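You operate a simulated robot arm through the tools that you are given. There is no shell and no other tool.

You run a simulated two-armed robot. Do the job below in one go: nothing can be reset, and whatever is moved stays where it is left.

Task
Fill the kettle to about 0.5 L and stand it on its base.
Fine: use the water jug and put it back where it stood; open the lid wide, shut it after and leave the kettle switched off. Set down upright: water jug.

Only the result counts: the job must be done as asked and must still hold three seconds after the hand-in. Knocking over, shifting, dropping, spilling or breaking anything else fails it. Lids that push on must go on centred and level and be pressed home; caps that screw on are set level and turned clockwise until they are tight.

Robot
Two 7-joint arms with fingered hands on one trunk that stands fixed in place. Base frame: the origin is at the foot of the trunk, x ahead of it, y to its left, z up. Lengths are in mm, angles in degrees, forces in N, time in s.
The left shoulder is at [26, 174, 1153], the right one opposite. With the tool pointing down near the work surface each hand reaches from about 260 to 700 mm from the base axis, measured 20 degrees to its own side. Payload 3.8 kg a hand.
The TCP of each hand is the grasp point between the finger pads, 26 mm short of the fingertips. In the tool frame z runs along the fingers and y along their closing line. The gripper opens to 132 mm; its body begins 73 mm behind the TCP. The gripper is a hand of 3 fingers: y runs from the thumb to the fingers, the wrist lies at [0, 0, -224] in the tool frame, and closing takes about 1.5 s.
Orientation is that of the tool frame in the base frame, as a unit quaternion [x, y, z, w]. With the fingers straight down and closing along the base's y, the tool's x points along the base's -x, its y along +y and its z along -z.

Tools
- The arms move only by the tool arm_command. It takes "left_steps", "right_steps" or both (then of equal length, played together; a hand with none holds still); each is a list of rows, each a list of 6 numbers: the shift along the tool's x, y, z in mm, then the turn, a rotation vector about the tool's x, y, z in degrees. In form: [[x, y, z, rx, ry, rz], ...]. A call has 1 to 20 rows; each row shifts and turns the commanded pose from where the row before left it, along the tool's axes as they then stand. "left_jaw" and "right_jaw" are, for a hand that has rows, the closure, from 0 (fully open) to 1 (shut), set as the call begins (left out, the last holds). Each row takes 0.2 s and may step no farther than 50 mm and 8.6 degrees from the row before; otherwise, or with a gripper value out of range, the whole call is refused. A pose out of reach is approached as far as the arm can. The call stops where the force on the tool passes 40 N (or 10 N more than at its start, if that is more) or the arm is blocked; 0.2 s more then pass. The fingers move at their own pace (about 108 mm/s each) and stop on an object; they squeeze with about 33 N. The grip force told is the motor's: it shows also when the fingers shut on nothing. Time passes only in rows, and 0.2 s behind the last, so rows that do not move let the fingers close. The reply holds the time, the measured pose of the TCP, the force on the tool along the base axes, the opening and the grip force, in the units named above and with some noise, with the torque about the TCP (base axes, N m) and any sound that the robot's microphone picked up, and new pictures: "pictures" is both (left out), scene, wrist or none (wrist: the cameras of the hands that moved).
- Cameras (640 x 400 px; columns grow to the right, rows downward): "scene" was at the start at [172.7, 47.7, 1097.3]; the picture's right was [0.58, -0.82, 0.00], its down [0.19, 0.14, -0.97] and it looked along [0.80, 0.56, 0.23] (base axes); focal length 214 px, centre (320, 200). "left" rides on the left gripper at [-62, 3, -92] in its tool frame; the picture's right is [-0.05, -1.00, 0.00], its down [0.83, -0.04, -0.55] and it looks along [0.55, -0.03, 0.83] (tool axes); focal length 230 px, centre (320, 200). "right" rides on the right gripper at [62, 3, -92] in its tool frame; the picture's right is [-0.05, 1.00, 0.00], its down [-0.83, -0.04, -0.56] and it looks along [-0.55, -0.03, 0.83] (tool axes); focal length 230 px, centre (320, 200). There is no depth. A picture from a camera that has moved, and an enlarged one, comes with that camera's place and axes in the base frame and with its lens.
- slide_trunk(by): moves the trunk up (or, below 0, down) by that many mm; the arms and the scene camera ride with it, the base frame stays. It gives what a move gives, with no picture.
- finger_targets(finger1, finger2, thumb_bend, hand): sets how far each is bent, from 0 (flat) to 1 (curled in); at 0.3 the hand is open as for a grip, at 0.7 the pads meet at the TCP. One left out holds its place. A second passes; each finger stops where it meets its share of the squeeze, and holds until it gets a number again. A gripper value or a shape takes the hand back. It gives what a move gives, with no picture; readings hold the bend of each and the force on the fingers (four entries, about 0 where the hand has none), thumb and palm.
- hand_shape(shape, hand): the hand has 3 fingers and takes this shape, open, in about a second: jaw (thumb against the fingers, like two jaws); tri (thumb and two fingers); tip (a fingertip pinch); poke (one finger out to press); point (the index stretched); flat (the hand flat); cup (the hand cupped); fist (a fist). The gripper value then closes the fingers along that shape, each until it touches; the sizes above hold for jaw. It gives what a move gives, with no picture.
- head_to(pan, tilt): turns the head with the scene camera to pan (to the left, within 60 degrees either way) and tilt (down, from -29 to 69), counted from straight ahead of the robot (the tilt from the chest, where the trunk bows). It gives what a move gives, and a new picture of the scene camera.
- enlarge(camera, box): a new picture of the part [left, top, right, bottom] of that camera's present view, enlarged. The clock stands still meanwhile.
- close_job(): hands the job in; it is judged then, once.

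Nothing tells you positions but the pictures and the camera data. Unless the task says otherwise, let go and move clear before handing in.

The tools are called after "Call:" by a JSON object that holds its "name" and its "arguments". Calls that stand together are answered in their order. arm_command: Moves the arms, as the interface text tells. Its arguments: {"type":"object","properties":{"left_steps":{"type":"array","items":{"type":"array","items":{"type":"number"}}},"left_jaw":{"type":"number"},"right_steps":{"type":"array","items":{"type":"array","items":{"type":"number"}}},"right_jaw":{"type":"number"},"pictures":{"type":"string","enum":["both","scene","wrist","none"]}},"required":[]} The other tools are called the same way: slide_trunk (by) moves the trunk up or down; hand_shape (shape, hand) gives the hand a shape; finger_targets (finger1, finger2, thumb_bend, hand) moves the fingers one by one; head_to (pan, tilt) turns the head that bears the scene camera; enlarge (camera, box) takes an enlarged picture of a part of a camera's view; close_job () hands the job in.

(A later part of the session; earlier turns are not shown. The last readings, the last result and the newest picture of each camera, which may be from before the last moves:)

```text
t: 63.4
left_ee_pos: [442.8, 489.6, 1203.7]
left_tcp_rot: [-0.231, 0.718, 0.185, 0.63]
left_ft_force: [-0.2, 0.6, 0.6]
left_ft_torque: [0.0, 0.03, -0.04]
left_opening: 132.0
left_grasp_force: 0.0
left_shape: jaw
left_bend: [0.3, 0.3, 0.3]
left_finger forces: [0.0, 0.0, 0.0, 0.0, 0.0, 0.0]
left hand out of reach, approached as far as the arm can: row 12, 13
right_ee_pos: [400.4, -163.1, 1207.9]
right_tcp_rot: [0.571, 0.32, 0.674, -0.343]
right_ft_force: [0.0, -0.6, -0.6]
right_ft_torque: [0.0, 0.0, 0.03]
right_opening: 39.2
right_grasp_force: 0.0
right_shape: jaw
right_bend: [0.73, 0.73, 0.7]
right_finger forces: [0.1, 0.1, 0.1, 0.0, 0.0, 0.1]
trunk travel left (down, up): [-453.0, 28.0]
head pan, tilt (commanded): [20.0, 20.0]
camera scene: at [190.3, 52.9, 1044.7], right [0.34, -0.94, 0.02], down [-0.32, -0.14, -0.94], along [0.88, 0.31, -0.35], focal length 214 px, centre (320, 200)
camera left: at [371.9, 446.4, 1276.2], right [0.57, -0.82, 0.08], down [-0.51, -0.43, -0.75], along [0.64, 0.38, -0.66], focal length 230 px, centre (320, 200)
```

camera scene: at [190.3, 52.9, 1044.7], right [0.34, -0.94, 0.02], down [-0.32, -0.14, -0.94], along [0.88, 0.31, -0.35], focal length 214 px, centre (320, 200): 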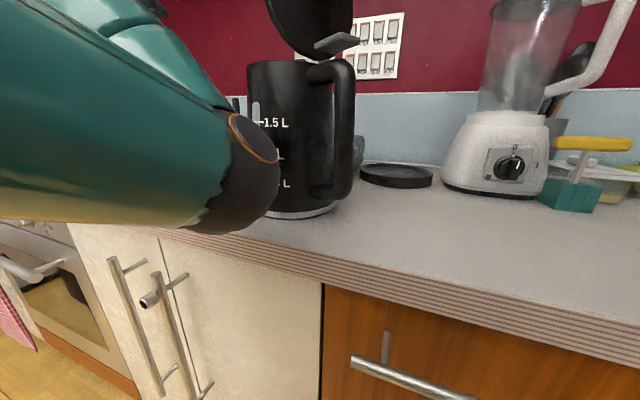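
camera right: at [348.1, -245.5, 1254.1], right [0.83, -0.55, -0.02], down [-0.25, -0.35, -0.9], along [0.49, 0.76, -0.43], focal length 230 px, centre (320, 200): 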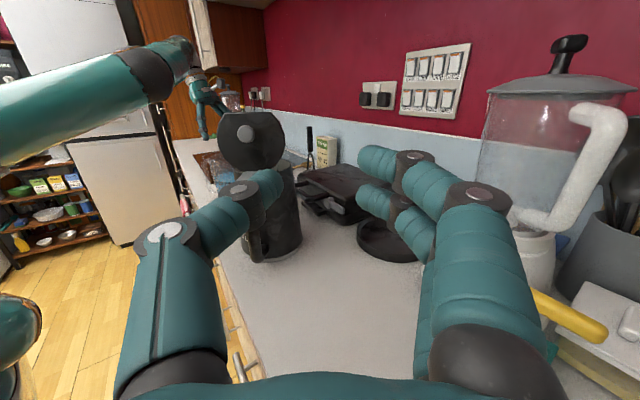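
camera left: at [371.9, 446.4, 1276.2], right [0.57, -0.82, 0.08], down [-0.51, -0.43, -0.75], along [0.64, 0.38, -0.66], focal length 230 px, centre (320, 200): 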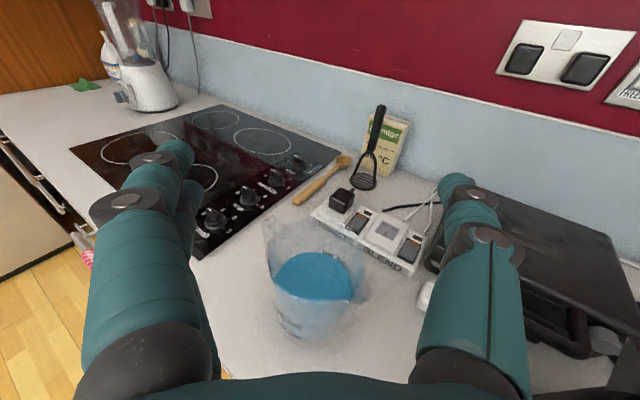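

The left elbow folds awkwardly in this posture, so a side grasp would be cramped. A better idea: grip the jug's wall and handle together from above (thumb inside the mouth, fingers outside the handle), which resists tipping well. I will look closely at the handle first.

Call:
{"name": "enlarge", "arguments": {"camera": "left", "box": [230, 190, 400, 360]}}

```text
2.35 times, centred on (315, 275) of left
camera zoom: at [371.9, 446.4, 1276.2], right [0.57, -0.82, 0.08], down [-0.51, -0.43, -0.75], along [0.64, 0.38, -0.66], focal length 541 px, centre (332, 24)
```

zoom: 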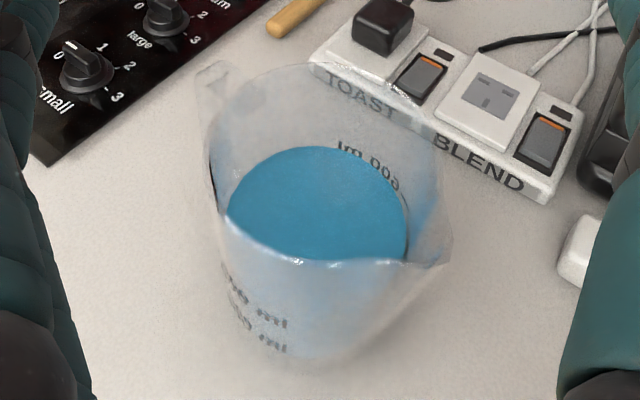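

I will straighten the hand to point down again, move over the jug and turn it back to its original orientation with the same light top grip.

Call:
{"name": "arm_command", "arguments": {"left_steps": [[0, 0, 0, 0, 8.2, 0], [0, 0, 0, 0, 8.2, 0], [0, 0, 0, 0, 8.2, 0], [0, 0, 0, 0, 8.2, 0], [0, 0, 0, 0, 8.2, 0], [0, 0, 0, 0, 8.2, 0], [0, 0, 0, 0, 8.2, 0], [0, 0, 0, 0, 8.2, 0], [0, 0, 0, 0, 8.2, 0], [0, 0, 0, 0, 8.2, 0], [0, 0, 0, 0, 8, 0]], "pictures": "none"}}

Call:
{"name": "arm_command", "arguments": {"left_steps": [[-32.9, -0.15, 0, 0, 0, 0], [-32.9, -0.15, 0, 0, 0, 0], [0, 0, 0, 0, 0, 8.5], [0, 0, 0, 0, 0, 8.5], [0, 0, 0, 0, 0, 8.5], [0, 0, 0, 0, 0, 8.5], [0, 0, 0, 0, 0, 8.5], [0, 0, 0, 0, 0, 8.5], [0, 0, 0, 0, 0, 8.5], [0, 0, 0, 0, 0, 8.5], [0, 0, 0, 0, 0, 8.5], [0, 0, 0, 0, 0, 8.5], [0, 0, 0, 0, 0, 8.5]], "pictures": "both"}}

```text
t: 65.8
left_ee_pos: [443.1, 488.2, 1202.5]
left_tcp_rot: [-0.294, 0.953, -0.033, -0.064]
left_ft_force: [0.1, 0.5, 0.3]
left_ft_torque: [0.01, 0.01, 0.0]
left_opening: 131.8
left_grasp_force: 0.0
left_shape: jaw
left_bend: [0.3, 0.3, 0.3]
left_finger forces: [0.1, 0.0, 0.0, 0.0, 0.1, 0.0]
right_ee_pos: [400.9, -161.9, 1209.5]
right_tcp_rot: [0.571, 0.32, 0.674, -0.342]
right_ft_force: [0.4, 0.7, 0.7]
right_ft_torque: [0.0, 0.03, -0.02]
right_opening: 39.1
right_grasp_force: 0.0
right_shape: jaw
right_bend: [0.73, 0.73, 0.7]
right_finger forces: [0.0, 0.0, 0.0, 0.0, 0.0, 0.0]
trunk travel left (down, up): [-453.0, 28.0]
head pan, tilt (commanded): [20.0, 20.0]
```

```text
t: 68.8
left_ee_pos: [496.5, 526.0, 1192.1]
left_tcp_rot: [0.494, 0.867, -0.068, -0.021]
left_ft_force: [0.3, -0.3, -0.6]
left_ft_torque: [0.0, -0.01, -0.01]
left_opening: 132.0
left_grasp_force: 0.1
left_shape: jaw
left_bend: [0.3, 0.3, 0.3]
left_finger forces: [0.1, 0.0, 0.0, 0.0, 0.0, 0.0]
right_ee_pos: [400.9, -162.3, 1209.8]
right_tcp_rot: [0.569, 0.322, 0.674, -0.343]
right_ft_force: [0.1, -0.6, 0.0]
right_ft_torque: [-0.02, -0.01, 0.03]
right_opening: 39.5
right_grasp_force: 0.1
right_shape: jaw
right_bend: [0.73, 0.73, 0.7]
right_finger forces: [0.1, 0.0, 0.1, 0.0, 0.1, 0.0]
trunk travel left (down, up): [-453.0, 28.0]
head pan, tilt (commanded): [20.0, 20.0]
stopped in row 13 (left hand): the arm was blocked; the commanded pose is now the measured one
camera scene: at [189.2, 53.1, 1044.0], right [0.34, -0.94, 0.02], down [-0.32, -0.14, -0.94], along [0.88, 0.31, -0.34], focal length 214 px, centre (320, 200)
camera left: at [540.2, 484.1, 1284.2], right [-0.83, -0.55, 0.14], down [-0.4, 0.75, 0.53], along [-0.39, 0.38, -0.84], focal length 230 px, centre (320, 200)
```

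scene: 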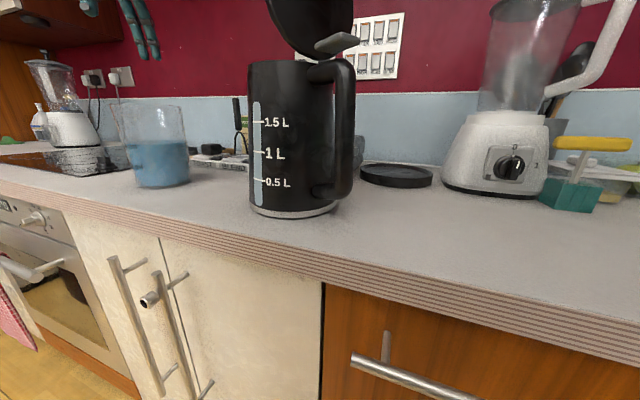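
left: 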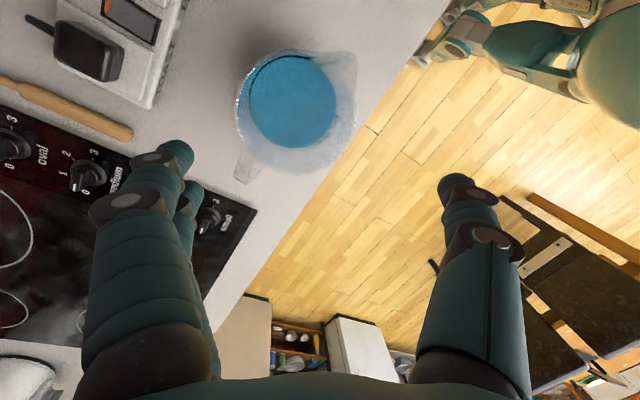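

Blocked again near the end of the turn. I need to see what the left arm is touching.

Call:
{"name": "head_to", "arguments": {"pan": 45, "tilt": -20}}

Call:
{"name": "enlarge", "arguments": {"camera": "right", "box": [0, 0, 320, 200]}}

```text
t: 69.9
left_ee_pos: [496.4, 526.0, 1193.7]
left_tcp_rot: [0.494, 0.867, -0.068, -0.021]
left_ft_force: [-0.6, 0.2, 0.0]
left_ft_torque: [-0.04, 0.02, 0.01]
left_opening: 131.9
left_grasp_force: 0.1
left_shape: jaw
left_bend: [0.3, 0.3, 0.3]
left_finger forces: [0.1, 0.1, 0.0, 0.0, 0.1, 0.0]
right_ee_pos: [401.3, -163.2, 1209.2]
right_tcp_rot: [0.57, 0.321, 0.674, -0.343]
right_ft_force: [-0.8, 1.0, 0.2]
right_ft_torque: [0.01, 0.02, -0.02]
right_opening: 39.5
right_grasp_force: 0.0
right_shape: jaw
right_bend: [0.73, 0.73, 0.7]
right_finger forces: [0.0, 0.0, 0.0, 0.0, 0.0, 0.1]
trunk travel left (down, up): [-453.0, 28.0]
head pan, tilt (commanded): [45.0, -20.0]
camera scene: at [156.4, 76.0, 1105.5], right [0.71, -0.71, 0.02], down [0.24, 0.22, -0.94], along [0.66, 0.67, 0.33], focal length 214 px, centre (320, 200)
```

scene: 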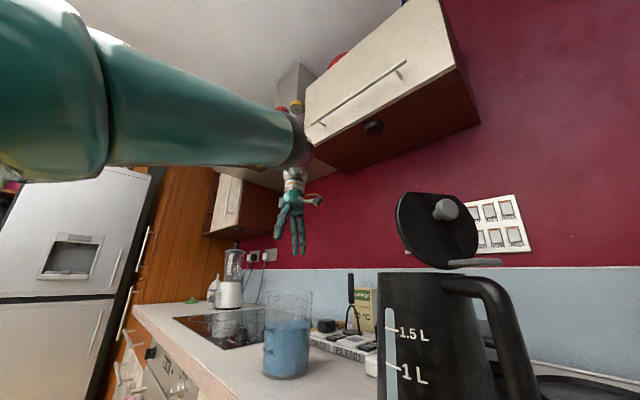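

```text
2.00 times, centred on (160, 100) of right
camera zoom: at [345.9, -246.5, 1257.0], right [0.83, -0.55, -0.01], down [-0.24, -0.35, -0.9], along [0.49, 0.76, -0.43], focal length 460 px, centre (640, 400)
```

zoom: 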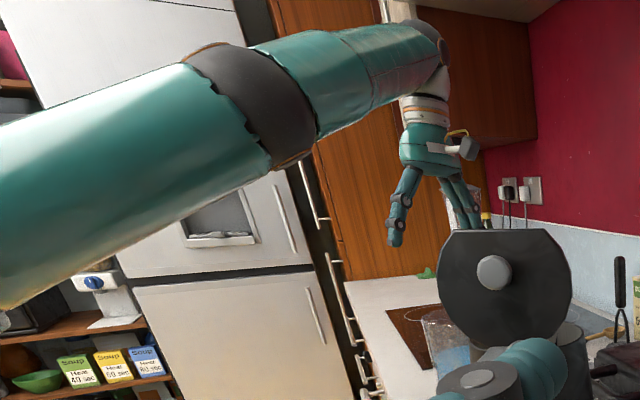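

The left arm is nearly straight here, so it stalls at its stretch limit when held this high. I will lower the hand toward the jug, which shortens the reach, and level it.

Call:
{"name": "arm_command", "arguments": {"left_steps": [[-1.25, 3, 23.6, 0, 0, 0], [-1.25, 3, 23.6, 0, 0, 0], [-1.25, 3, 23.6, 0, 0, 0], [-1.25, 3, 20, 0, 0, 0], [0, 0, 0, -4, 0.9, 0], [0, 0, 0, -4, 0.9, 0]], "left_jaw": 0, "pictures": "both"}}

```text
t: 71.3
left_ee_pos: [499.2, 517.9, 1101.0]
left_tcp_rot: [0.495, 0.869, 0.002, 0.0]
left_ft_force: [0.1, 0.9, 0.5]
left_ft_torque: [0.01, -0.01, -0.05]
left_opening: 132.0
left_grasp_force: 0.0
left_shape: jaw
left_bend: [0.3, 0.3, 0.3]
left_finger forces: [0.0, 0.1, 0.1, 0.0, 0.0, 0.0]
right_ee_pos: [400.4, -162.3, 1208.8]
right_tcp_rot: [0.571, 0.321, 0.674, -0.342]
right_ft_force: [-0.2, 0.0, 0.6]
right_ft_torque: [0.01, 0.0, -0.01]
right_opening: 39.5
right_grasp_force: 0.2
right_shape: jaw
right_bend: [0.73, 0.73, 0.7]
right_finger forces: [0.1, 0.0, 0.1, 0.0, 0.1, 0.2]
trunk travel left (down, up): [-453.0, 28.0]
head pan, tilt (commanded): [45.0, -20.0]
camera scene: at [156.5, 76.0, 1105.6], right [0.71, -0.71, 0.02], down [0.24, 0.22, -0.94], along [0.66, 0.67, 0.33], focal length 214 px, centre (320, 200)
camera left: at [534.4, 467.8, 1193.7], right [-0.83, -0.55, 0.0], down [-0.46, 0.69, 0.55], along [-0.3, 0.46, -0.83], focal length 230 px, centre (320, 200)
```

scene: 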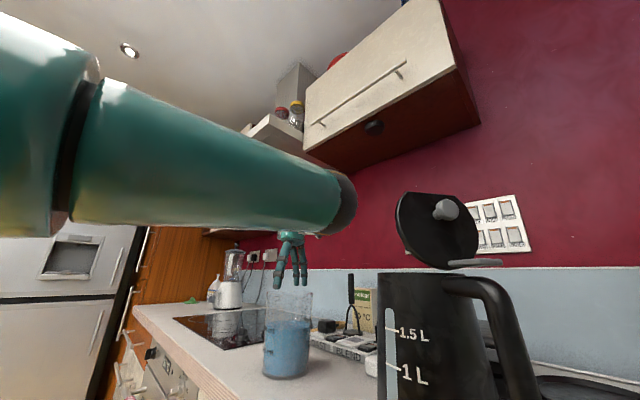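
left: 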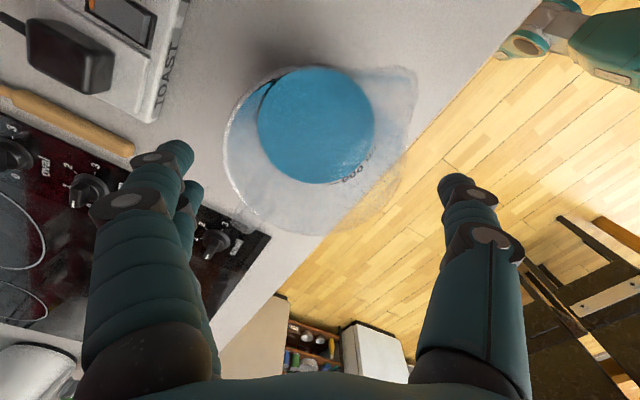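

Level again and centred over the jug, fingers well clear of handle and spout. I will descend, grip lightly, and turn the jug back by 53°.

Call:
{"name": "arm_command", "arguments": {"left_steps": [[0, 0, 14.5, 0, 0, 0], [0, 0, 14.5, 0, 0, 0], [0, 0, 14.5, 0, 0, 0]], "left_jaw": 0, "pictures": "wrist"}}

Call:
{"name": "arm_command", "arguments": {"left_steps": [[0, 0, 0, 0, 0, 0], [0, 0, 0, 0, 0, 0], [0, 0, 0, 0, 0, 0], [0, 0, 0, 0, 0, 0]], "left_jaw": 0.27, "pictures": "wrist"}}

```text
t: 72.1
left_ee_pos: [500.3, 518.0, 1056.1]
left_tcp_rot: [0.495, 0.869, 0.001, 0.0]
left_ft_force: [-0.2, -0.6, 0.4]
left_ft_torque: [-0.01, 0.0, -0.03]
left_opening: 131.9
left_grasp_force: 0.0
left_shape: jaw
left_bend: [0.3, 0.3, 0.3]
left_finger forces: [0.0, 0.0, 0.0, 0.1, 0.0, 0.0]
right_ee_pos: [401.1, -163.2, 1208.0]
right_tcp_rot: [0.57, 0.321, 0.674, -0.342]
right_ft_force: [-0.6, 0.4, -0.9]
right_ft_torque: [0.02, -0.02, 0.0]
right_opening: 39.6
right_grasp_force: 0.0
right_shape: jaw
right_bend: [0.73, 0.73, 0.7]
right_finger forces: [0.1, 0.1, 0.0, 0.0, 0.0, 0.0]
trunk travel left (down, up): [-453.0, 28.0]
head pan, tilt (commanded): [45.0, -20.0]
camera left: at [534.1, 467.2, 1149.2], right [-0.83, -0.55, 0.0], down [-0.46, 0.69, 0.56], along [-0.31, 0.46, -0.83], focal length 230 px, centre (320, 200)
```

left: 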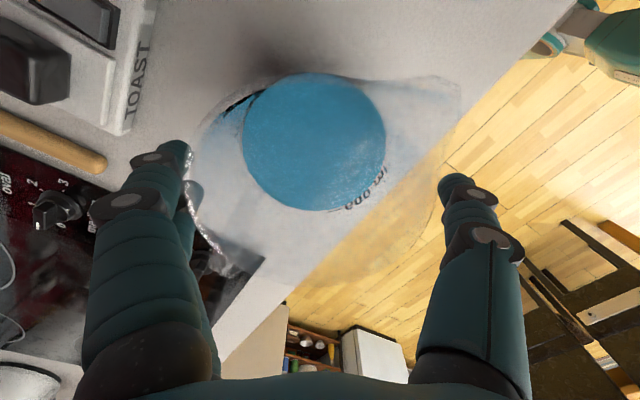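

```text
t: 73.1
left_ee_pos: [499.5, 518.2, 1057.6]
left_tcp_rot: [0.496, 0.869, 0.0, -0.001]
left_ft_force: [1.7, -0.8, 0.4]
left_ft_torque: [0.0, -0.04, -0.06]
left_opening: 103.2
left_grasp_force: 33.2
left_shape: jaw
left_bend: [0.59, 0.6, 0.6]
left_finger forces: [15.5, 15.0, 0.1, 0.0, 29.5, 0.0]
right_ee_pos: [399.4, -163.1, 1209.8]
right_tcp_rot: [0.57, 0.321, 0.674, -0.343]
right_ft_force: [0.7, 0.1, 0.4]
right_ft_torque: [0.0, -0.03, -0.04]
right_opening: 39.2
right_grasp_force: 0.0
right_shape: jaw
right_bend: [0.73, 0.73, 0.7]
right_finger forces: [0.0, 0.0, 0.0, 0.1, 0.0, 0.1]
trunk travel left (down, up): [-453.0, 28.0]
head pan, tilt (commanded): [45.0, -20.0]
camera left: at [534.3, 467.2, 1149.2], right [-0.83, -0.55, 0.0], down [-0.46, 0.69, 0.55], along [-0.31, 0.46, -0.83], focal length 230 px, centre (320, 200)
```

left: 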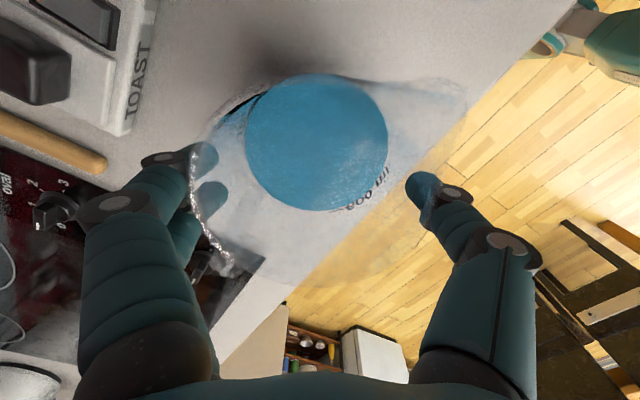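

Firmly gripped. Before turning, I will test how well this grip resists tipping: lift 50 mm and tilt 20° (water stays far below the rim).

Call:
{"name": "head_to", "arguments": {"pan": 45, "tilt": 15}}

Call:
{"name": "arm_command", "arguments": {"left_steps": [[0, 0, -8, 0, 0, 0], [0, 0, -10, 0, 0, 0], [0, 0, -10, 0, 0, 0], [0, 0, -10, 0, 0, 0], [0, 0, -12, 0, 0, 0], [0, 0, 0, 0, 0, 0], [0, 0, 0, 0, 3, 0], [0, 0, 0, 0, 4, 0], [0, 0, 0, 0, 4, 0], [0, 0, 0, 0, 4, 0], [0, 0, 0, 0, 4, 0], [0, 0, 0, 0, 1, 0]], "left_jaw": 0.4, "pictures": "both"}}

Call:
{"name": "enlarge", "arguments": {"camera": "scene", "box": [200, 0, 400, 200]}}

```text
t: 74.1
left_ee_pos: [499.4, 518.8, 1056.3]
left_tcp_rot: [0.495, 0.869, 0.001, 0.0]
left_ft_force: [1.6, -0.3, -0.3]
left_ft_torque: [0.01, -0.03, -0.04]
left_opening: 102.9
left_grasp_force: 32.5
left_shape: jaw
left_bend: [0.59, 0.6, 0.6]
left_finger forces: [15.5, 15.0, 0.1, 0.1, 29.7, 0.1]
right_ee_pos: [401.0, -162.8, 1208.0]
right_tcp_rot: [0.569, 0.322, 0.674, -0.343]
right_ft_force: [-0.7, 0.0, 0.5]
right_ft_torque: [0.0, 0.0, -0.01]
right_opening: 39.5
right_grasp_force: 0.0
right_shape: jaw
right_bend: [0.73, 0.73, 0.7]
right_finger forces: [0.1, 0.1, 0.0, 0.1, 0.0, 0.0]
trunk travel left (down, up): [-453.0, 28.0]
head pan, tilt (commanded): [45.0, 15.0]
camera scene: at [169.0, 87.2, 1052.0], right [0.71, -0.71, 0.02], down [-0.18, -0.2, -0.96], along [0.68, 0.68, -0.27], focal length 214 px, centre (320, 200)
```

scene: 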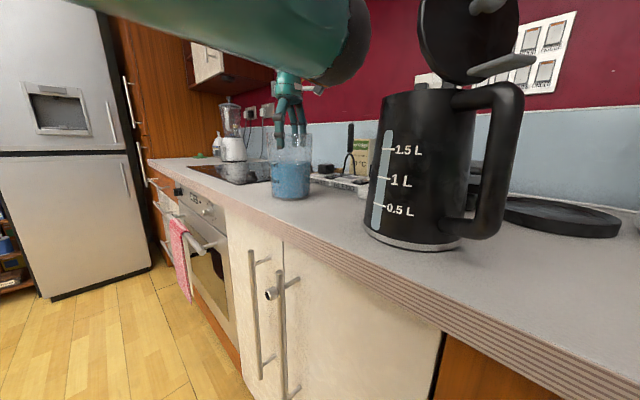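

```text
t: 76.7
left_ee_pos: [500.3, 518.5, 1106.7]
left_tcp_rot: [0.487, 0.856, 0.087, -0.15]
left_ft_force: [0.7, 0.1, -7.6]
left_ft_torque: [-0.24, -0.05, 0.01]
left_opening: 103.0
left_grasp_force: 33.3
left_shape: jaw
left_bend: [0.59, 0.6, 0.6]
left_finger forces: [15.5, 16.2, 0.1, 0.0, 31.7, 0.0]
right_ee_pos: [400.8, -162.8, 1208.7]
right_tcp_rot: [0.57, 0.321, 0.674, -0.343]
right_ft_force: [0.8, -0.1, -0.5]
right_ft_torque: [0.01, -0.03, 0.01]
right_opening: 39.3
right_grasp_force: 0.1
right_shape: jaw
right_bend: [0.73, 0.73, 0.7]
right_finger forces: [0.0, 0.1, 0.0, 0.0, 0.0, 0.0]
trunk travel left (down, up): [-453.0, 28.0]
head pan, tilt (commanded): [45.0, 15.0]
camera scene: at [169.2, 87.2, 1051.9], right [0.71, -0.71, 0.02], down [-0.18, -0.2, -0.96], along [0.68, 0.68, -0.27], focal length 214 px, centre (320, 200)
camera left: at [549.1, 443.4, 1173.0], right [-0.83, -0.55, -0.02], down [-0.34, 0.49, 0.81], along [-0.43, 0.68, -0.59], focal length 230 px, centre (320, 200)
```

scene: 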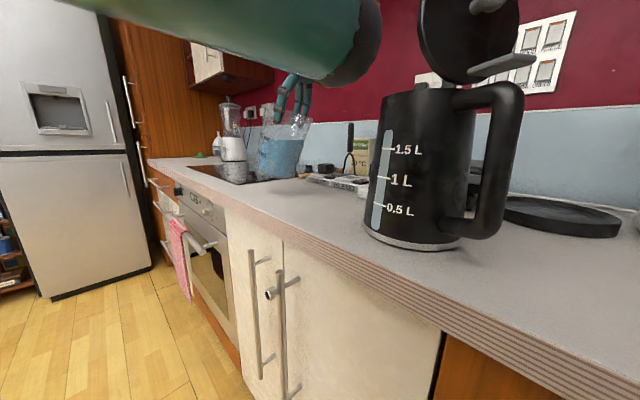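
left: 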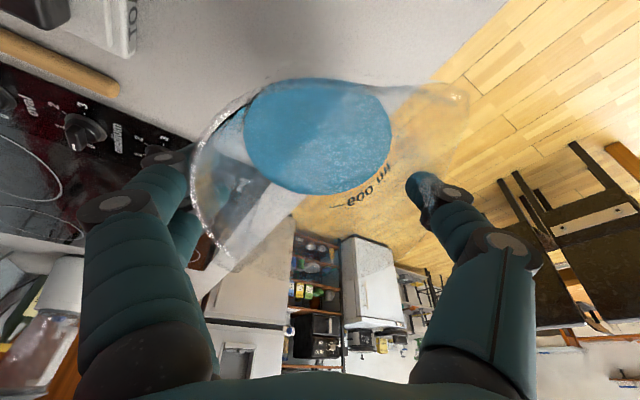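

```text
2.00 times, centred on (300, 100) of scene
camera zoom: at [169.2, 87.2, 1051.9], right [0.71, -0.71, 0.02], down [-0.18, -0.2, -0.96], along [0.68, 0.68, -0.27], focal length 429 px, centre (360, 400)
```

zoom: 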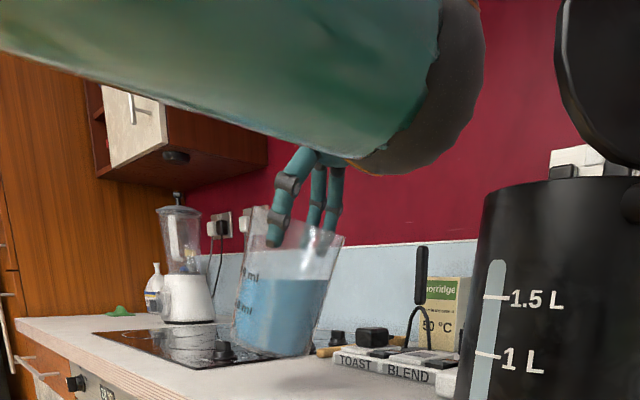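

The jug follows the hand at 20° with no slip (total weight about 7.6 N). I will test further to 38°.

Call:
{"name": "arm_command", "arguments": {"left_steps": [[0, 0, 0, 0, 4, 0], [0, 0, 0, 0, 4, 0], [0, 0, 0, 0, 4, 0], [0, 0, 0, 0, 4, 0], [0, 0, 0, 0, 2, 0], [0, 0, 0, 0, 0, 0], [0, 0, 0, 0, 0, 0]], "pictures": "both"}}

Call:
{"name": "enlarge", "arguments": {"camera": "scene", "box": [200, 0, 400, 200]}}

```text
t: 78.3
left_ee_pos: [500.1, 518.2, 1106.8]
left_tcp_rot: [0.468, 0.822, 0.162, -0.282]
left_ft_force: [0.3, -0.2, -8.3]
left_ft_torque: [-0.33, -0.12, 0.0]
left_opening: 102.9
left_grasp_force: 32.8
left_shape: jaw
left_bend: [0.6, 0.6, 0.6]
left_finger forces: [15.5, 16.8, 0.0, 0.0, 32.5, 0.0]
right_ee_pos: [401.6, -163.3, 1209.1]
right_tcp_rot: [0.57, 0.322, 0.673, -0.343]
right_ft_force: [-0.8, 0.1, -0.5]
right_ft_torque: [0.01, 0.02, -0.04]
right_opening: 39.6
right_grasp_force: 0.0
right_shape: jaw
right_bend: [0.73, 0.73, 0.7]
right_finger forces: [0.0, 0.0, 0.0, 0.0, 0.1, 0.1]
trunk travel left (down, up): [-453.0, 28.0]
head pan, tilt (commanded): [45.0, 15.0]
camera scene: at [169.3, 87.1, 1051.9], right [0.71, -0.71, 0.02], down [-0.18, -0.2, -0.96], along [0.68, 0.68, -0.27], focal length 214 px, centre (320, 200)
camera left: at [557.6, 429.9, 1141.9], right [-0.84, -0.54, -0.03], down [-0.2, 0.25, 0.95], along [-0.51, 0.8, -0.31], focal length 230 px, centre (320, 200)
```

scene: 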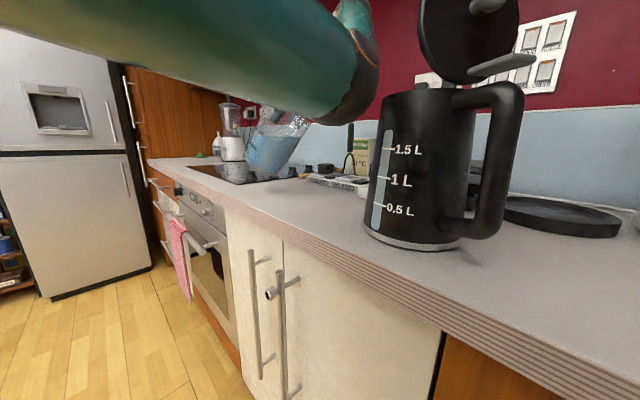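
left: 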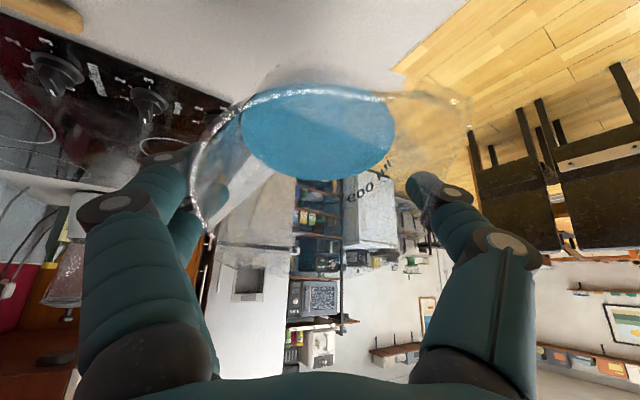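

```text
2.00 times, centred on (300, 100) of scene
camera zoom: at [169.3, 87.1, 1051.9], right [0.71, -0.71, 0.02], down [-0.18, -0.2, -0.96], along [0.68, 0.68, -0.27], focal length 429 px, centre (360, 400)
```

zoom: 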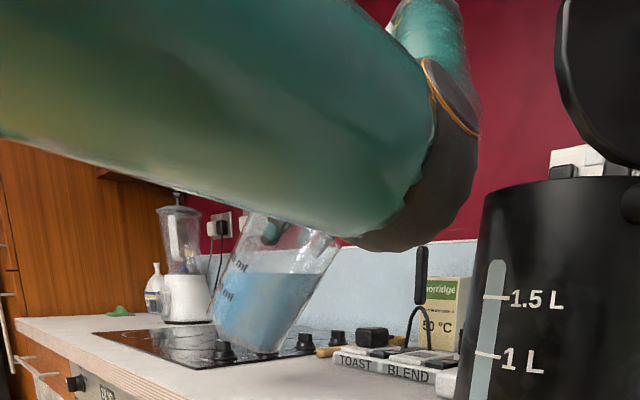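

The grip holds at 38° with no slip, so this top grip is strong enough to pour with. I will level the jug, turn it back to its original orientation, set it down, and then regrip squarely to the spout with a lean.

Call:
{"name": "arm_command", "arguments": {"left_steps": [[0, 0, 0, 0, -4, 0], [0, 0, 0, 0, -5, 0], [0, 0, 0, 0, -5, 0], [0, 0, 0, 0, -5, 0], [0, 0, 0, 0, -5, 0], [0, 0, 0, 0, -5, 0], [0, 0, 0, 0, -5, 0], [0, 0, 0, 0, -4, 0], [0, 0, 0, 0, 0, -3], [0, 0, 0, 0, 0, -5], [0, 0, 0, 0, 0, -5], [0, 0, 0, 0, 0, -5], [0, 0, 0, 0, 0, -5], [0, 0, 0, 0, 0, -5], [0, 0, 0, 0, 0, -5], [0, 0, 0, 0, 0, -5], [0, 0, 0, 0, 0, -5], [0, 0, 0, 0, 0, -5], [0, 0, 0, 0, 0, -5]], "pictures": "both"}}

```text
t: 82.3
left_ee_pos: [500.4, 519.2, 1108.1]
left_tcp_rot: [0.053, 0.999, 0.0, 0.0]
left_ft_force: [0.3, 0.2, -8.4]
left_ft_torque: [-0.11, -0.06, -0.03]
left_opening: 103.0
left_grasp_force: 33.0
left_shape: jaw
left_bend: [0.6, 0.6, 0.6]
left_finger forces: [16.2, 16.3, 0.1, 0.0, 32.4, 0.1]
right_ee_pos: [400.8, -162.9, 1209.3]
right_tcp_rot: [0.57, 0.322, 0.674, -0.343]
right_ft_force: [0.5, -0.2, 0.9]
right_ft_torque: [-0.01, -0.04, -0.01]
right_opening: 39.3
right_grasp_force: 0.1
right_shape: jaw
right_bend: [0.73, 0.73, 0.7]
right_finger forces: [0.0, 0.0, 0.1, 0.0, 0.0, 0.0]
trunk travel left (down, up): [-453.0, 28.0]
head pan, tilt (commanded): [45.0, 15.0]
camera scene: at [169.4, 87.1, 1051.8], right [0.71, -0.71, 0.02], down [-0.18, -0.2, -0.96], along [0.68, 0.68, -0.27], focal length 214 px, centre (320, 200)
camera left: at [562.6, 515.5, 1199.4], right [-0.06, -1.0, 0.0], down [-0.83, 0.05, 0.55], along [-0.55, 0.03, -0.83], focal length 230 px, centre (320, 200)
```

scene: 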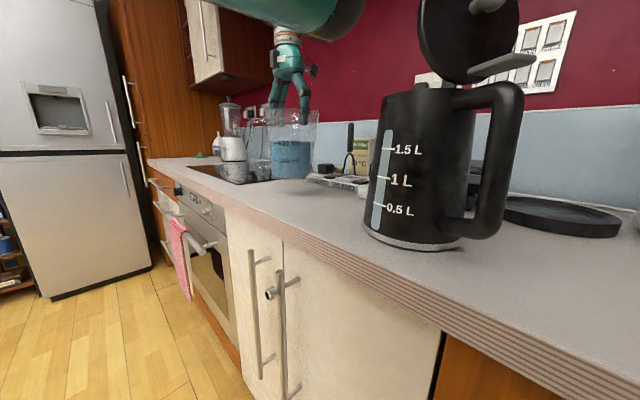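
left: 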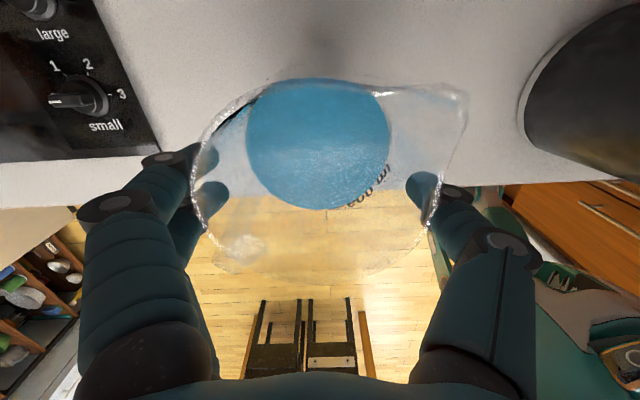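

Level and turned back. I will lower it to the counter.

Call:
{"name": "arm_command", "arguments": {"left_steps": [[0, 0, 12, 0, 0, 0], [0, 0, 12, 0, 0, 0], [0, 0, 10, 0, 0, 0], [0, 0, 8, 0, 0, 0], [0, 0, 5, 0, 0, 0], [0, 0, 3, 0, 0, 0]], "pictures": "scene"}}

Call:
{"name": "enlarge", "arguments": {"camera": "scene", "box": [200, 40, 400, 240]}}

```text
t: 83.7
left_ee_pos: [502.0, 518.7, 1058.9]
left_tcp_rot: [0.056, 0.998, 0.0, 0.002]
left_ft_force: [1.3, -0.8, -0.5]
left_ft_torque: [-0.06, -0.01, 0.0]
left_opening: 102.9
left_grasp_force: 32.7
left_shape: jaw
left_bend: [0.6, 0.6, 0.6]
left_finger forces: [15.9, 15.9, 0.1, 0.0, 32.3, 0.0]
right_ee_pos: [401.7, -164.3, 1208.8]
right_tcp_rot: [0.57, 0.322, 0.674, -0.343]
right_ft_force: [0.3, 0.6, 0.4]
right_ft_torque: [-0.01, 0.03, 0.01]
right_opening: 39.3
right_grasp_force: 0.0
right_shape: jaw
right_bend: [0.73, 0.73, 0.7]
right_finger forces: [0.1, 0.1, 0.0, 0.0, 0.0, 0.0]
trunk travel left (down, up): [-453.0, 28.0]
head pan, tilt (commanded): [45.0, 15.0]
camera scene: at [169.3, 86.9, 1052.1], right [0.71, -0.71, 0.02], down [-0.18, -0.2, -0.96], along [0.68, 0.68, -0.27], focal length 214 px, centre (320, 200)
```

scene: 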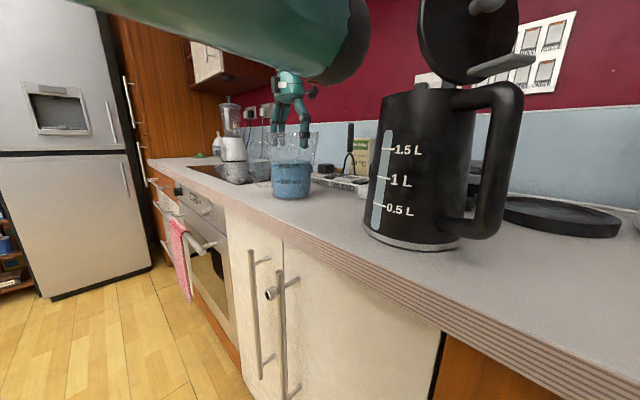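

```text
2.00 times, centred on (300, 140) of scene
camera zoom: at [169.3, 86.9, 1052.1], right [0.71, -0.71, 0.02], down [-0.18, -0.2, -0.96], along [0.68, 0.68, -0.27], focal length 429 px, centre (360, 320)
```

zoom: 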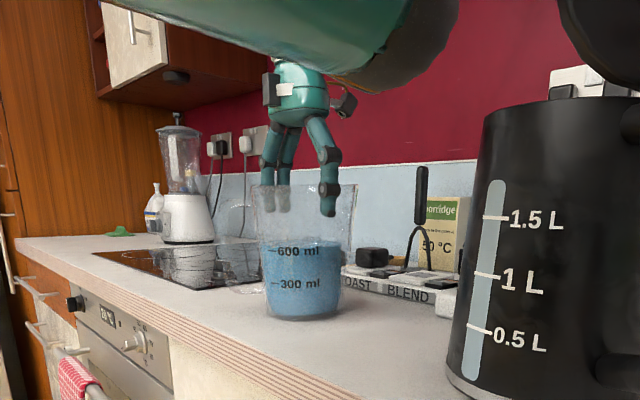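

The jug stands upright on the counter. I will release, rise 50 mm, and rotate to close squarely across the spout axis with a 30° lean toward the handle side.

Call:
{"name": "arm_command", "arguments": {"left_steps": [[0, 0, 0, 0, 0, 0], [0, 0, 0, 0, 0, 0], [0, 0, 0, 0, 0, 0], [0, 0, -15, 0, 0, 0], [0, 0, -20, 0, 0, 0], [0, 0, -17, 0, 0, 0], [0, 0, 0, 0, 0, 7.2], [0, 0, 0, 0, 0, 7.2], [0, 0, 0, 0, 0, 7.2], [0, 0, 0, 0, 0, 7.2], [0, 0, 0, 0, 0, 7.2], [0, 0, 0, 0, 0, 7.2]], "left_jaw": 0, "pictures": "both"}}

```text
t: 86.3
left_ee_pos: [499.8, 519.3, 1110.6]
left_tcp_rot: [0.42, 0.908, 0.0, 0.0]
left_ft_force: [0.3, 0.1, -1.0]
left_ft_torque: [0.0, 0.0, 0.01]
left_opening: 132.0
left_grasp_force: 0.2
left_shape: jaw
left_bend: [0.3, 0.3, 0.3]
left_finger forces: [0.0, 0.0, 0.0, 0.1, 0.0, 0.0]
right_ee_pos: [401.3, -163.4, 1209.0]
right_tcp_rot: [0.57, 0.322, 0.674, -0.343]
right_ft_force: [0.5, -1.1, 0.6]
right_ft_torque: [-0.02, 0.02, -0.02]
right_opening: 39.5
right_grasp_force: 0.1
right_shape: jaw
right_bend: [0.73, 0.73, 0.7]
right_finger forces: [0.0, 0.1, 0.1, 0.1, 0.0, 0.0]
trunk travel left (down, up): [-453.0, 28.0]
head pan, tilt (commanded): [45.0, 15.0]
camera scene: at [169.2, 87.0, 1051.9], right [0.71, -0.71, 0.02], down [-0.18, -0.2, -0.96], along [0.68, 0.68, -0.27], focal length 214 px, centre (320, 200)
camera left: at [543.1, 473.9, 1202.0], right [-0.73, -0.69, 0.0], down [-0.57, 0.61, 0.55], along [-0.38, 0.4, -0.83], focal length 230 px, centre (320, 200)
```

scene: 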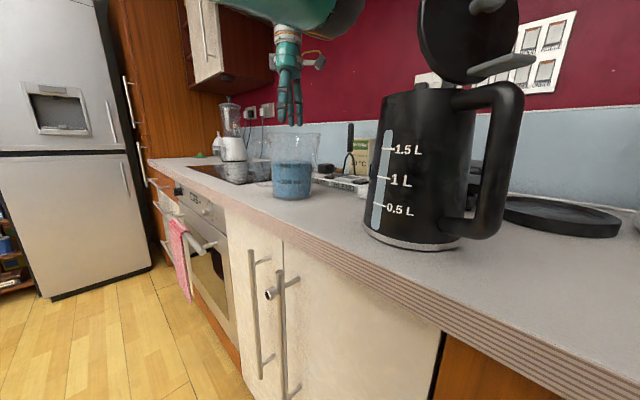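
left: 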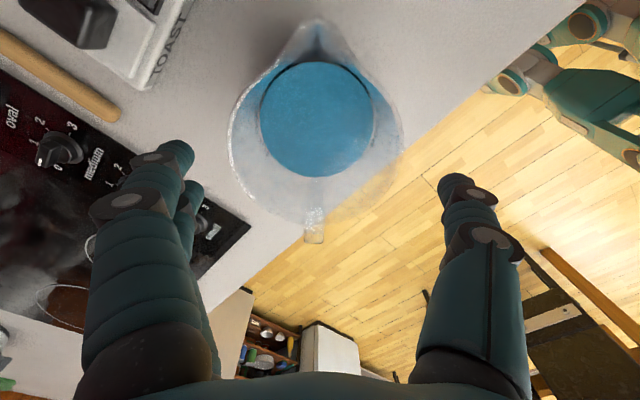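

Aligned squarely: spout ahead, handle behind in the hand's view. I will lean the hand 30° toward the handle side and lower it to just under the rim.

Call:
{"name": "arm_command", "arguments": {"left_steps": [[0, 0, 0, 0, -6, 0], [0, 0, 0, 0, -6, 0], [0, 0, 0, 0, -6, 0], [0, 0, 0, 0, -6, 0], [0, 0, 0, 0, -6, 0], [8.5, 0, 11.2, 0, 0, 0], [8.5, 0, 11.2, 0, 0, 0], [8.5, 0, 11.2, 0, 0, 0], [8.5, 0, 11.2, 0, 0, 0]], "left_jaw": 0, "pictures": "both"}}

Call:
{"name": "enlarge", "arguments": {"camera": "scene", "box": [200, 40, 400, 240]}}

```text
t: 88.3
left_ee_pos: [496.8, 523.3, 1053.8]
left_tcp_rot: [0.405, 0.877, -0.109, 0.235]
left_ft_force: [-0.6, 0.0, 0.2]
left_ft_torque: [-0.03, -0.02, -0.01]
left_opening: 132.1
left_grasp_force: 0.0
left_shape: jaw
left_bend: [0.3, 0.3, 0.3]
left_finger forces: [0.1, 0.1, 0.1, 0.1, 0.0, 0.1]
right_ee_pos: [401.5, -163.2, 1208.4]
right_tcp_rot: [0.57, 0.321, 0.674, -0.342]
right_ft_force: [0.7, 0.2, 0.4]
right_ft_torque: [0.03, 0.01, 0.0]
right_opening: 39.6
right_grasp_force: 0.0
right_shape: jaw
right_bend: [0.73, 0.73, 0.7]
right_finger forces: [0.0, 0.0, 0.1, 0.0, 0.0, 0.1]
trunk travel left (down, up): [-453.0, 28.0]
head pan, tilt (commanded): [45.0, 15.0]
camera scene: at [169.3, 87.0, 1051.9], right [0.71, -0.71, 0.02], down [-0.18, -0.2, -0.96], along [0.68, 0.68, -0.27], focal length 214 px, centre (320, 200)
camera left: at [503.6, 521.2, 1164.5], right [-0.73, -0.68, 0.02], down [-0.68, 0.73, 0.06], along [-0.06, 0.03, -1.0], focal length 230 px, centre (320, 200)
```

scene: 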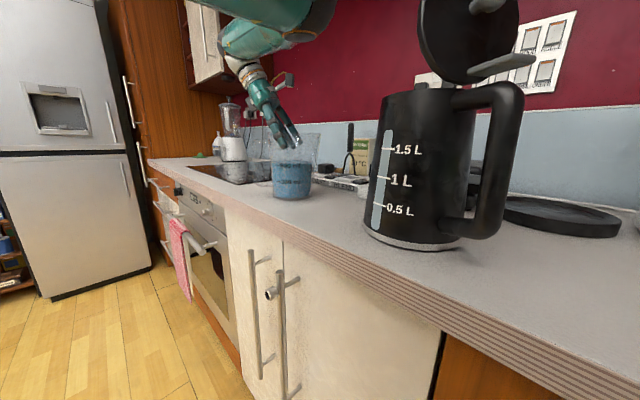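
left: 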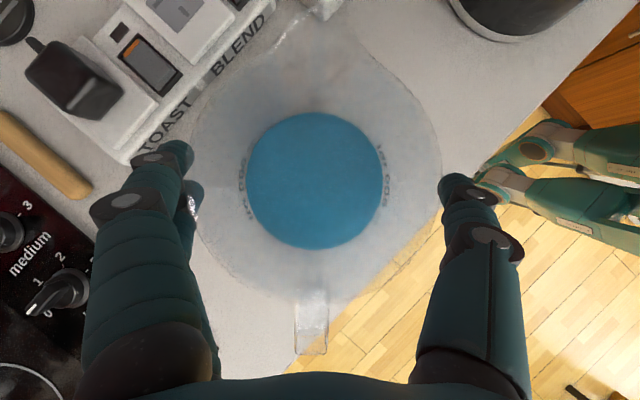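

```text
2.00 times, centred on (300, 140) of scene
camera zoom: at [169.3, 87.0, 1051.9], right [0.71, -0.71, 0.02], down [-0.18, -0.2, -0.96], along [0.68, 0.68, -0.27], focal length 429 px, centre (360, 320)
```

zoom: 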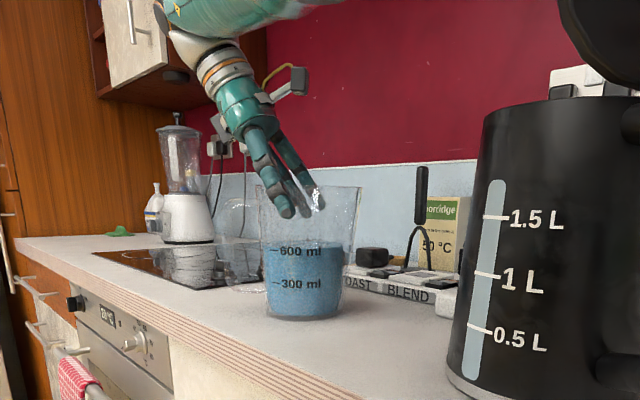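

The hand straddles the jug just below the rim at a 30° lean. Closing now.

Call:
{"name": "arm_command", "arguments": {"left_steps": [[0, 0, 0, 0, 0, 0], [0, 0, 0, 0, 0, 0], [0, 0, 0, 0, 0, 0], [0, 0, 0, 0, 0, 0], [0, 0, 0, 0, 0, 0]], "left_jaw": 0.5, "pictures": "wrist"}}

Call:
{"name": "enlarge", "arguments": {"camera": "scene", "box": [200, 40, 400, 240]}}

```text
t: 89.5
left_ee_pos: [496.9, 524.2, 1055.3]
left_tcp_rot: [0.405, 0.877, -0.107, 0.236]
left_ft_force: [0.5, 0.2, 0.2]
left_ft_torque: [0.06, -0.11, 0.03]
left_opening: 103.3
left_grasp_force: 32.9
left_shape: jaw
left_bend: [0.6, 0.6, 0.6]
left_finger forces: [15.2, 15.0, 0.0, 0.1, 30.0, 0.0]
right_ee_pos: [401.0, -162.5, 1209.6]
right_tcp_rot: [0.57, 0.322, 0.674, -0.343]
right_ft_force: [0.2, -0.9, -0.4]
right_ft_torque: [0.0, -0.03, -0.03]
right_opening: 39.2
right_grasp_force: 0.0
right_shape: jaw
right_bend: [0.73, 0.73, 0.7]
right_finger forces: [0.0, 0.0, 0.0, 0.0, 0.0, 0.1]
trunk travel left (down, up): [-453.0, 28.0]
head pan, tilt (commanded): [45.0, 15.0]
camera left: at [503.8, 521.1, 1164.5], right [-0.73, -0.68, 0.02], down [-0.68, 0.73, 0.07], along [-0.06, 0.03, -1.0], focal length 230 px, centre (320, 200)
```

left: 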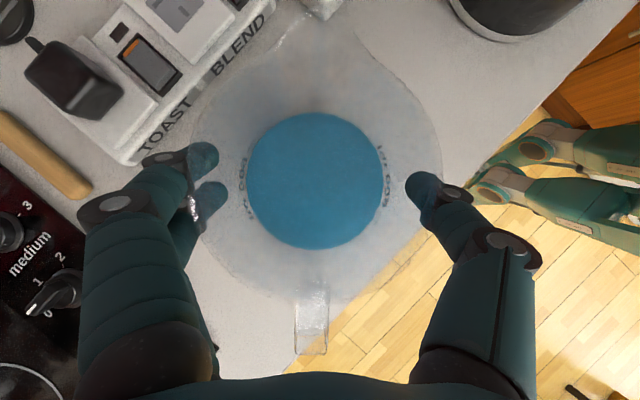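

```text
2.00 times, centred on (300, 140) of scene
camera zoom: at [169.4, 87.0, 1051.8], right [0.71, -0.71, 0.02], down [-0.18, -0.2, -0.96], along [0.68, 0.68, -0.27], focal length 429 px, centre (360, 320)
```

zoom: 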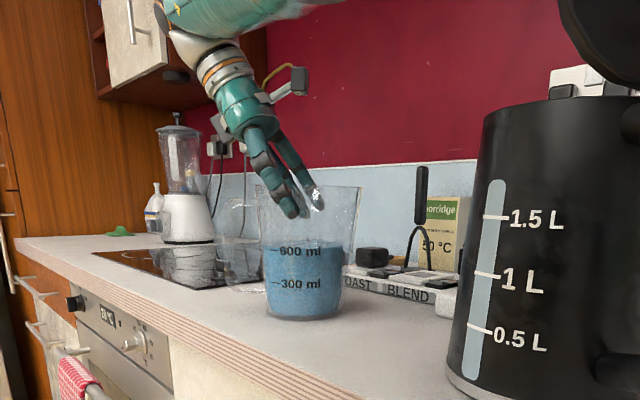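

Gripped evenly at 33 N (grasp pose [497, 524, 1055] noted for the return). I will lift 100 mm straight up.

Call:
{"name": "arm_command", "arguments": {"left_steps": [[-4, 0, -7, 0, 0, 0], [-9, 0, -15.6, 0, 0, 0], [-9, 0, -15.6, 0, 0, 0], [-9, 0, -15.6, 0, 0, 0], [-9, 0, -15.6, 0, 0, 0], [-10, 0, -17.2, 0, 0, 0], [0, 0, 0, 0, 0, 0]], "pictures": "both"}}

```text
t: 91.1
left_ee_pos: [495.7, 524.7, 1153.5]
left_tcp_rot: [0.405, 0.877, -0.108, 0.236]
left_ft_force: [-0.1, 0.4, -7.7]
left_ft_torque: [0.01, 0.01, -0.03]
left_opening: 102.9
left_grasp_force: 32.9
left_shape: jaw
left_bend: [0.59, 0.6, 0.6]
left_finger forces: [15.5, 16.0, 0.1, 0.0, 31.2, 0.0]
right_ee_pos: [402.1, -162.8, 1209.3]
right_tcp_rot: [0.57, 0.323, 0.673, -0.343]
right_ft_force: [0.4, -0.3, 0.1]
right_ft_torque: [-0.04, -0.03, 0.01]
right_opening: 39.4
right_grasp_force: 0.0
right_shape: jaw
right_bend: [0.73, 0.73, 0.7]
right_finger forces: [0.1, 0.1, 0.0, 0.0, 0.1, 0.0]
trunk travel left (down, up): [-453.0, 28.0]
head pan, tilt (commanded): [45.0, 15.0]
camera scene: at [169.5, 87.1, 1051.8], right [0.71, -0.71, 0.02], down [-0.18, -0.2, -0.96], along [0.68, 0.68, -0.27], focal length 214 px, centre (320, 200)
camera left: at [503.7, 521.1, 1264.4], right [-0.73, -0.68, 0.03], down [-0.68, 0.73, 0.07], along [-0.06, 0.03, -1.0], focal length 230 px, centre (320, 200)
```

scene: 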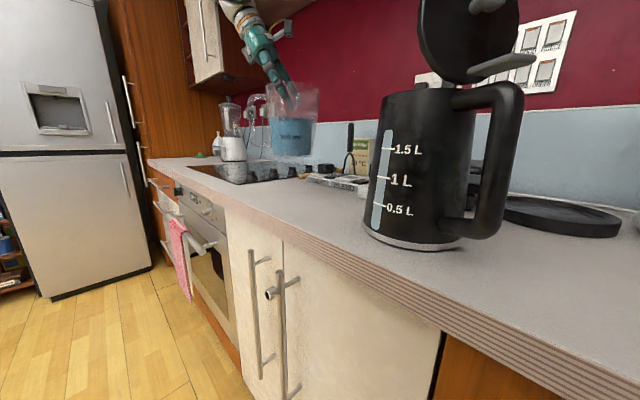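
left: 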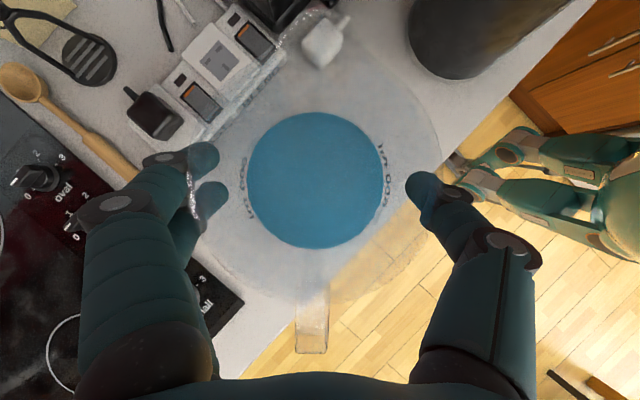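

The jug hangs upright in the grip. I will carry it toward the kettle at increasing height and yaw it a little.

Call:
{"name": "arm_command", "arguments": {"left_steps": [[-12, -11, 0.6, 0, 0, 0], [-18, -16.5, 0.9, 0, 0, 0], [-18, -16.5, 0.9, 0, 0, 0], [-18, -16.5, 0.9, 0, 0, 0], [-18, -16.5, 0.9, 0, 0, 0], [-14.4, -11.4, 0.6, 0, 0, 0], [0, 0, 0, 2.05, 0, 3.55], [0, 0, 0, 2.05, 0, 3.55], [0, 0, 0, 2.05, 0, 3.55], [0, 0, 0, 2.05, 0, 3.55], [0, 0, 0, 2.05, 0, 3.55]], "pictures": "both"}}

```text
t: 93.5
left_ee_pos: [485.9, 399.6, 1198.6]
left_tcp_rot: [0.555, 0.791, -0.149, 0.211]
left_ft_force: [0.4, 0.6, -8.0]
left_ft_torque: [-0.04, -0.01, 0.01]
left_opening: 103.0
left_grasp_force: 32.8
left_shape: jaw
left_bend: [0.59, 0.6, 0.6]
left_finger forces: [15.5, 16.0, 0.0, 0.0, 31.3, 0.1]
right_ee_pos: [401.9, -163.3, 1208.9]
right_tcp_rot: [0.57, 0.322, 0.674, -0.343]
right_ft_force: [-0.5, 0.4, 0.6]
right_ft_torque: [0.0, -0.01, 0.02]
right_opening: 39.4
right_grasp_force: 0.0
right_shape: jaw
right_bend: [0.73, 0.73, 0.7]
right_finger forces: [0.0, 0.0, 0.0, 0.0, 0.0, 0.0]
trunk travel left (down, up): [-453.0, 28.0]
head pan, tilt (commanded): [45.0, 15.0]
camera scene: at [169.6, 87.0, 1051.8], right [0.71, -0.71, 0.02], down [-0.18, -0.2, -0.96], along [0.68, 0.68, -0.27], focal length 214 px, centre (320, 200)
camera left: at [491.8, 394.4, 1309.0], right [-0.92, -0.38, 0.03], down [-0.38, 0.92, 0.07], along [-0.05, 0.05, -1.0], focal length 230 px, centre (320, 200)
```

scene: 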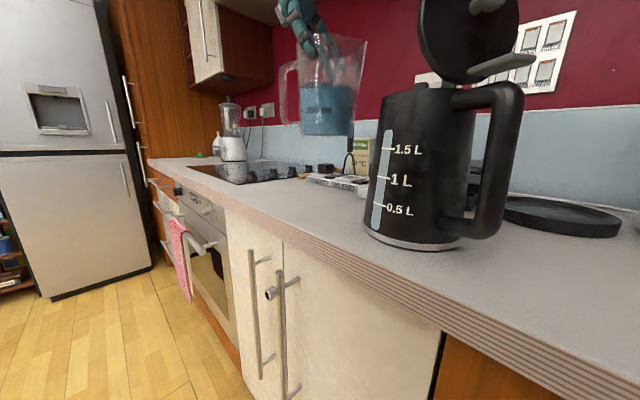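
left: 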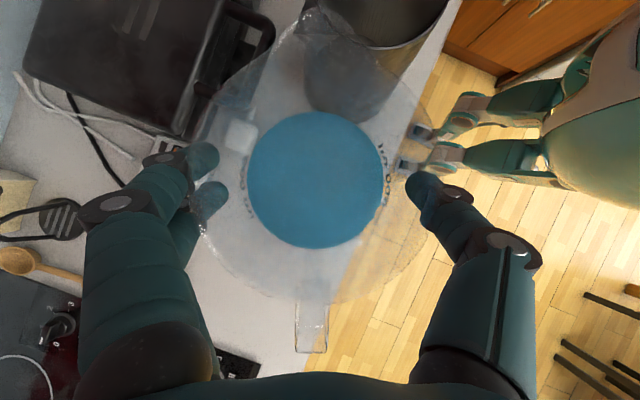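

Carried fine, no slip. Before going over the kettle, I will check the kettle opening's position in the left camera.

Call:
{"name": "enlarge", "arguments": {"camera": "left", "box": [260, 0, 500, 150]}}

Call:
{"name": "enlarge", "arguments": {"camera": "scene", "box": [340, 60, 540, 260]}}

```text
2.67 times, centred on (380, 75) of left
camera zoom: at [491.8, 394.4, 1309.0], right [-0.92, -0.38, 0.03], down [-0.38, 0.92, 0.07], along [-0.05, 0.05, -1.0], focal length 614 px, centre (160, 533)
```

zoom: 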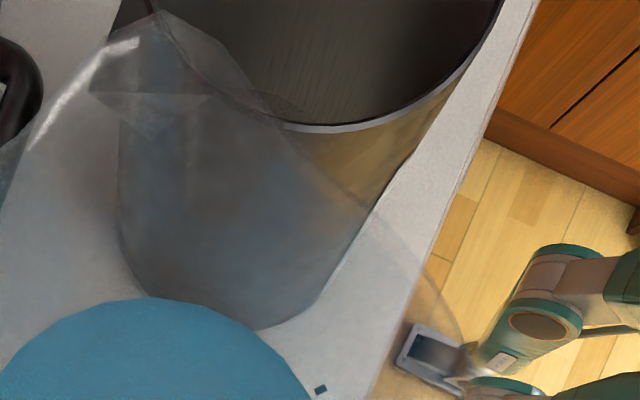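

```text
2.00 times, centred on (440, 160) of scene
camera zoom: at [169.6, 87.0, 1051.8], right [0.71, -0.71, 0.02], down [-0.18, -0.2, -0.96], along [0.68, 0.68, -0.27], focal length 429 px, centre (80, 280)
```

zoom: 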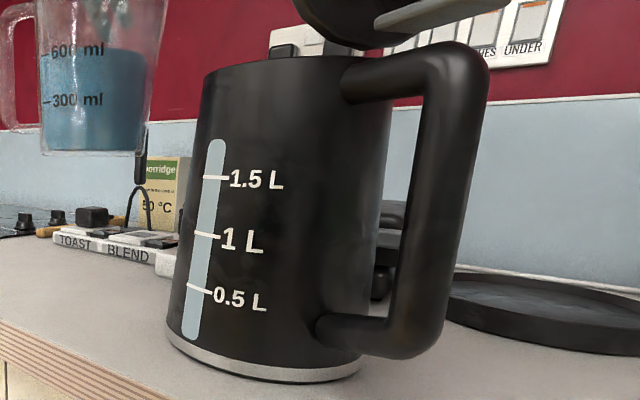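

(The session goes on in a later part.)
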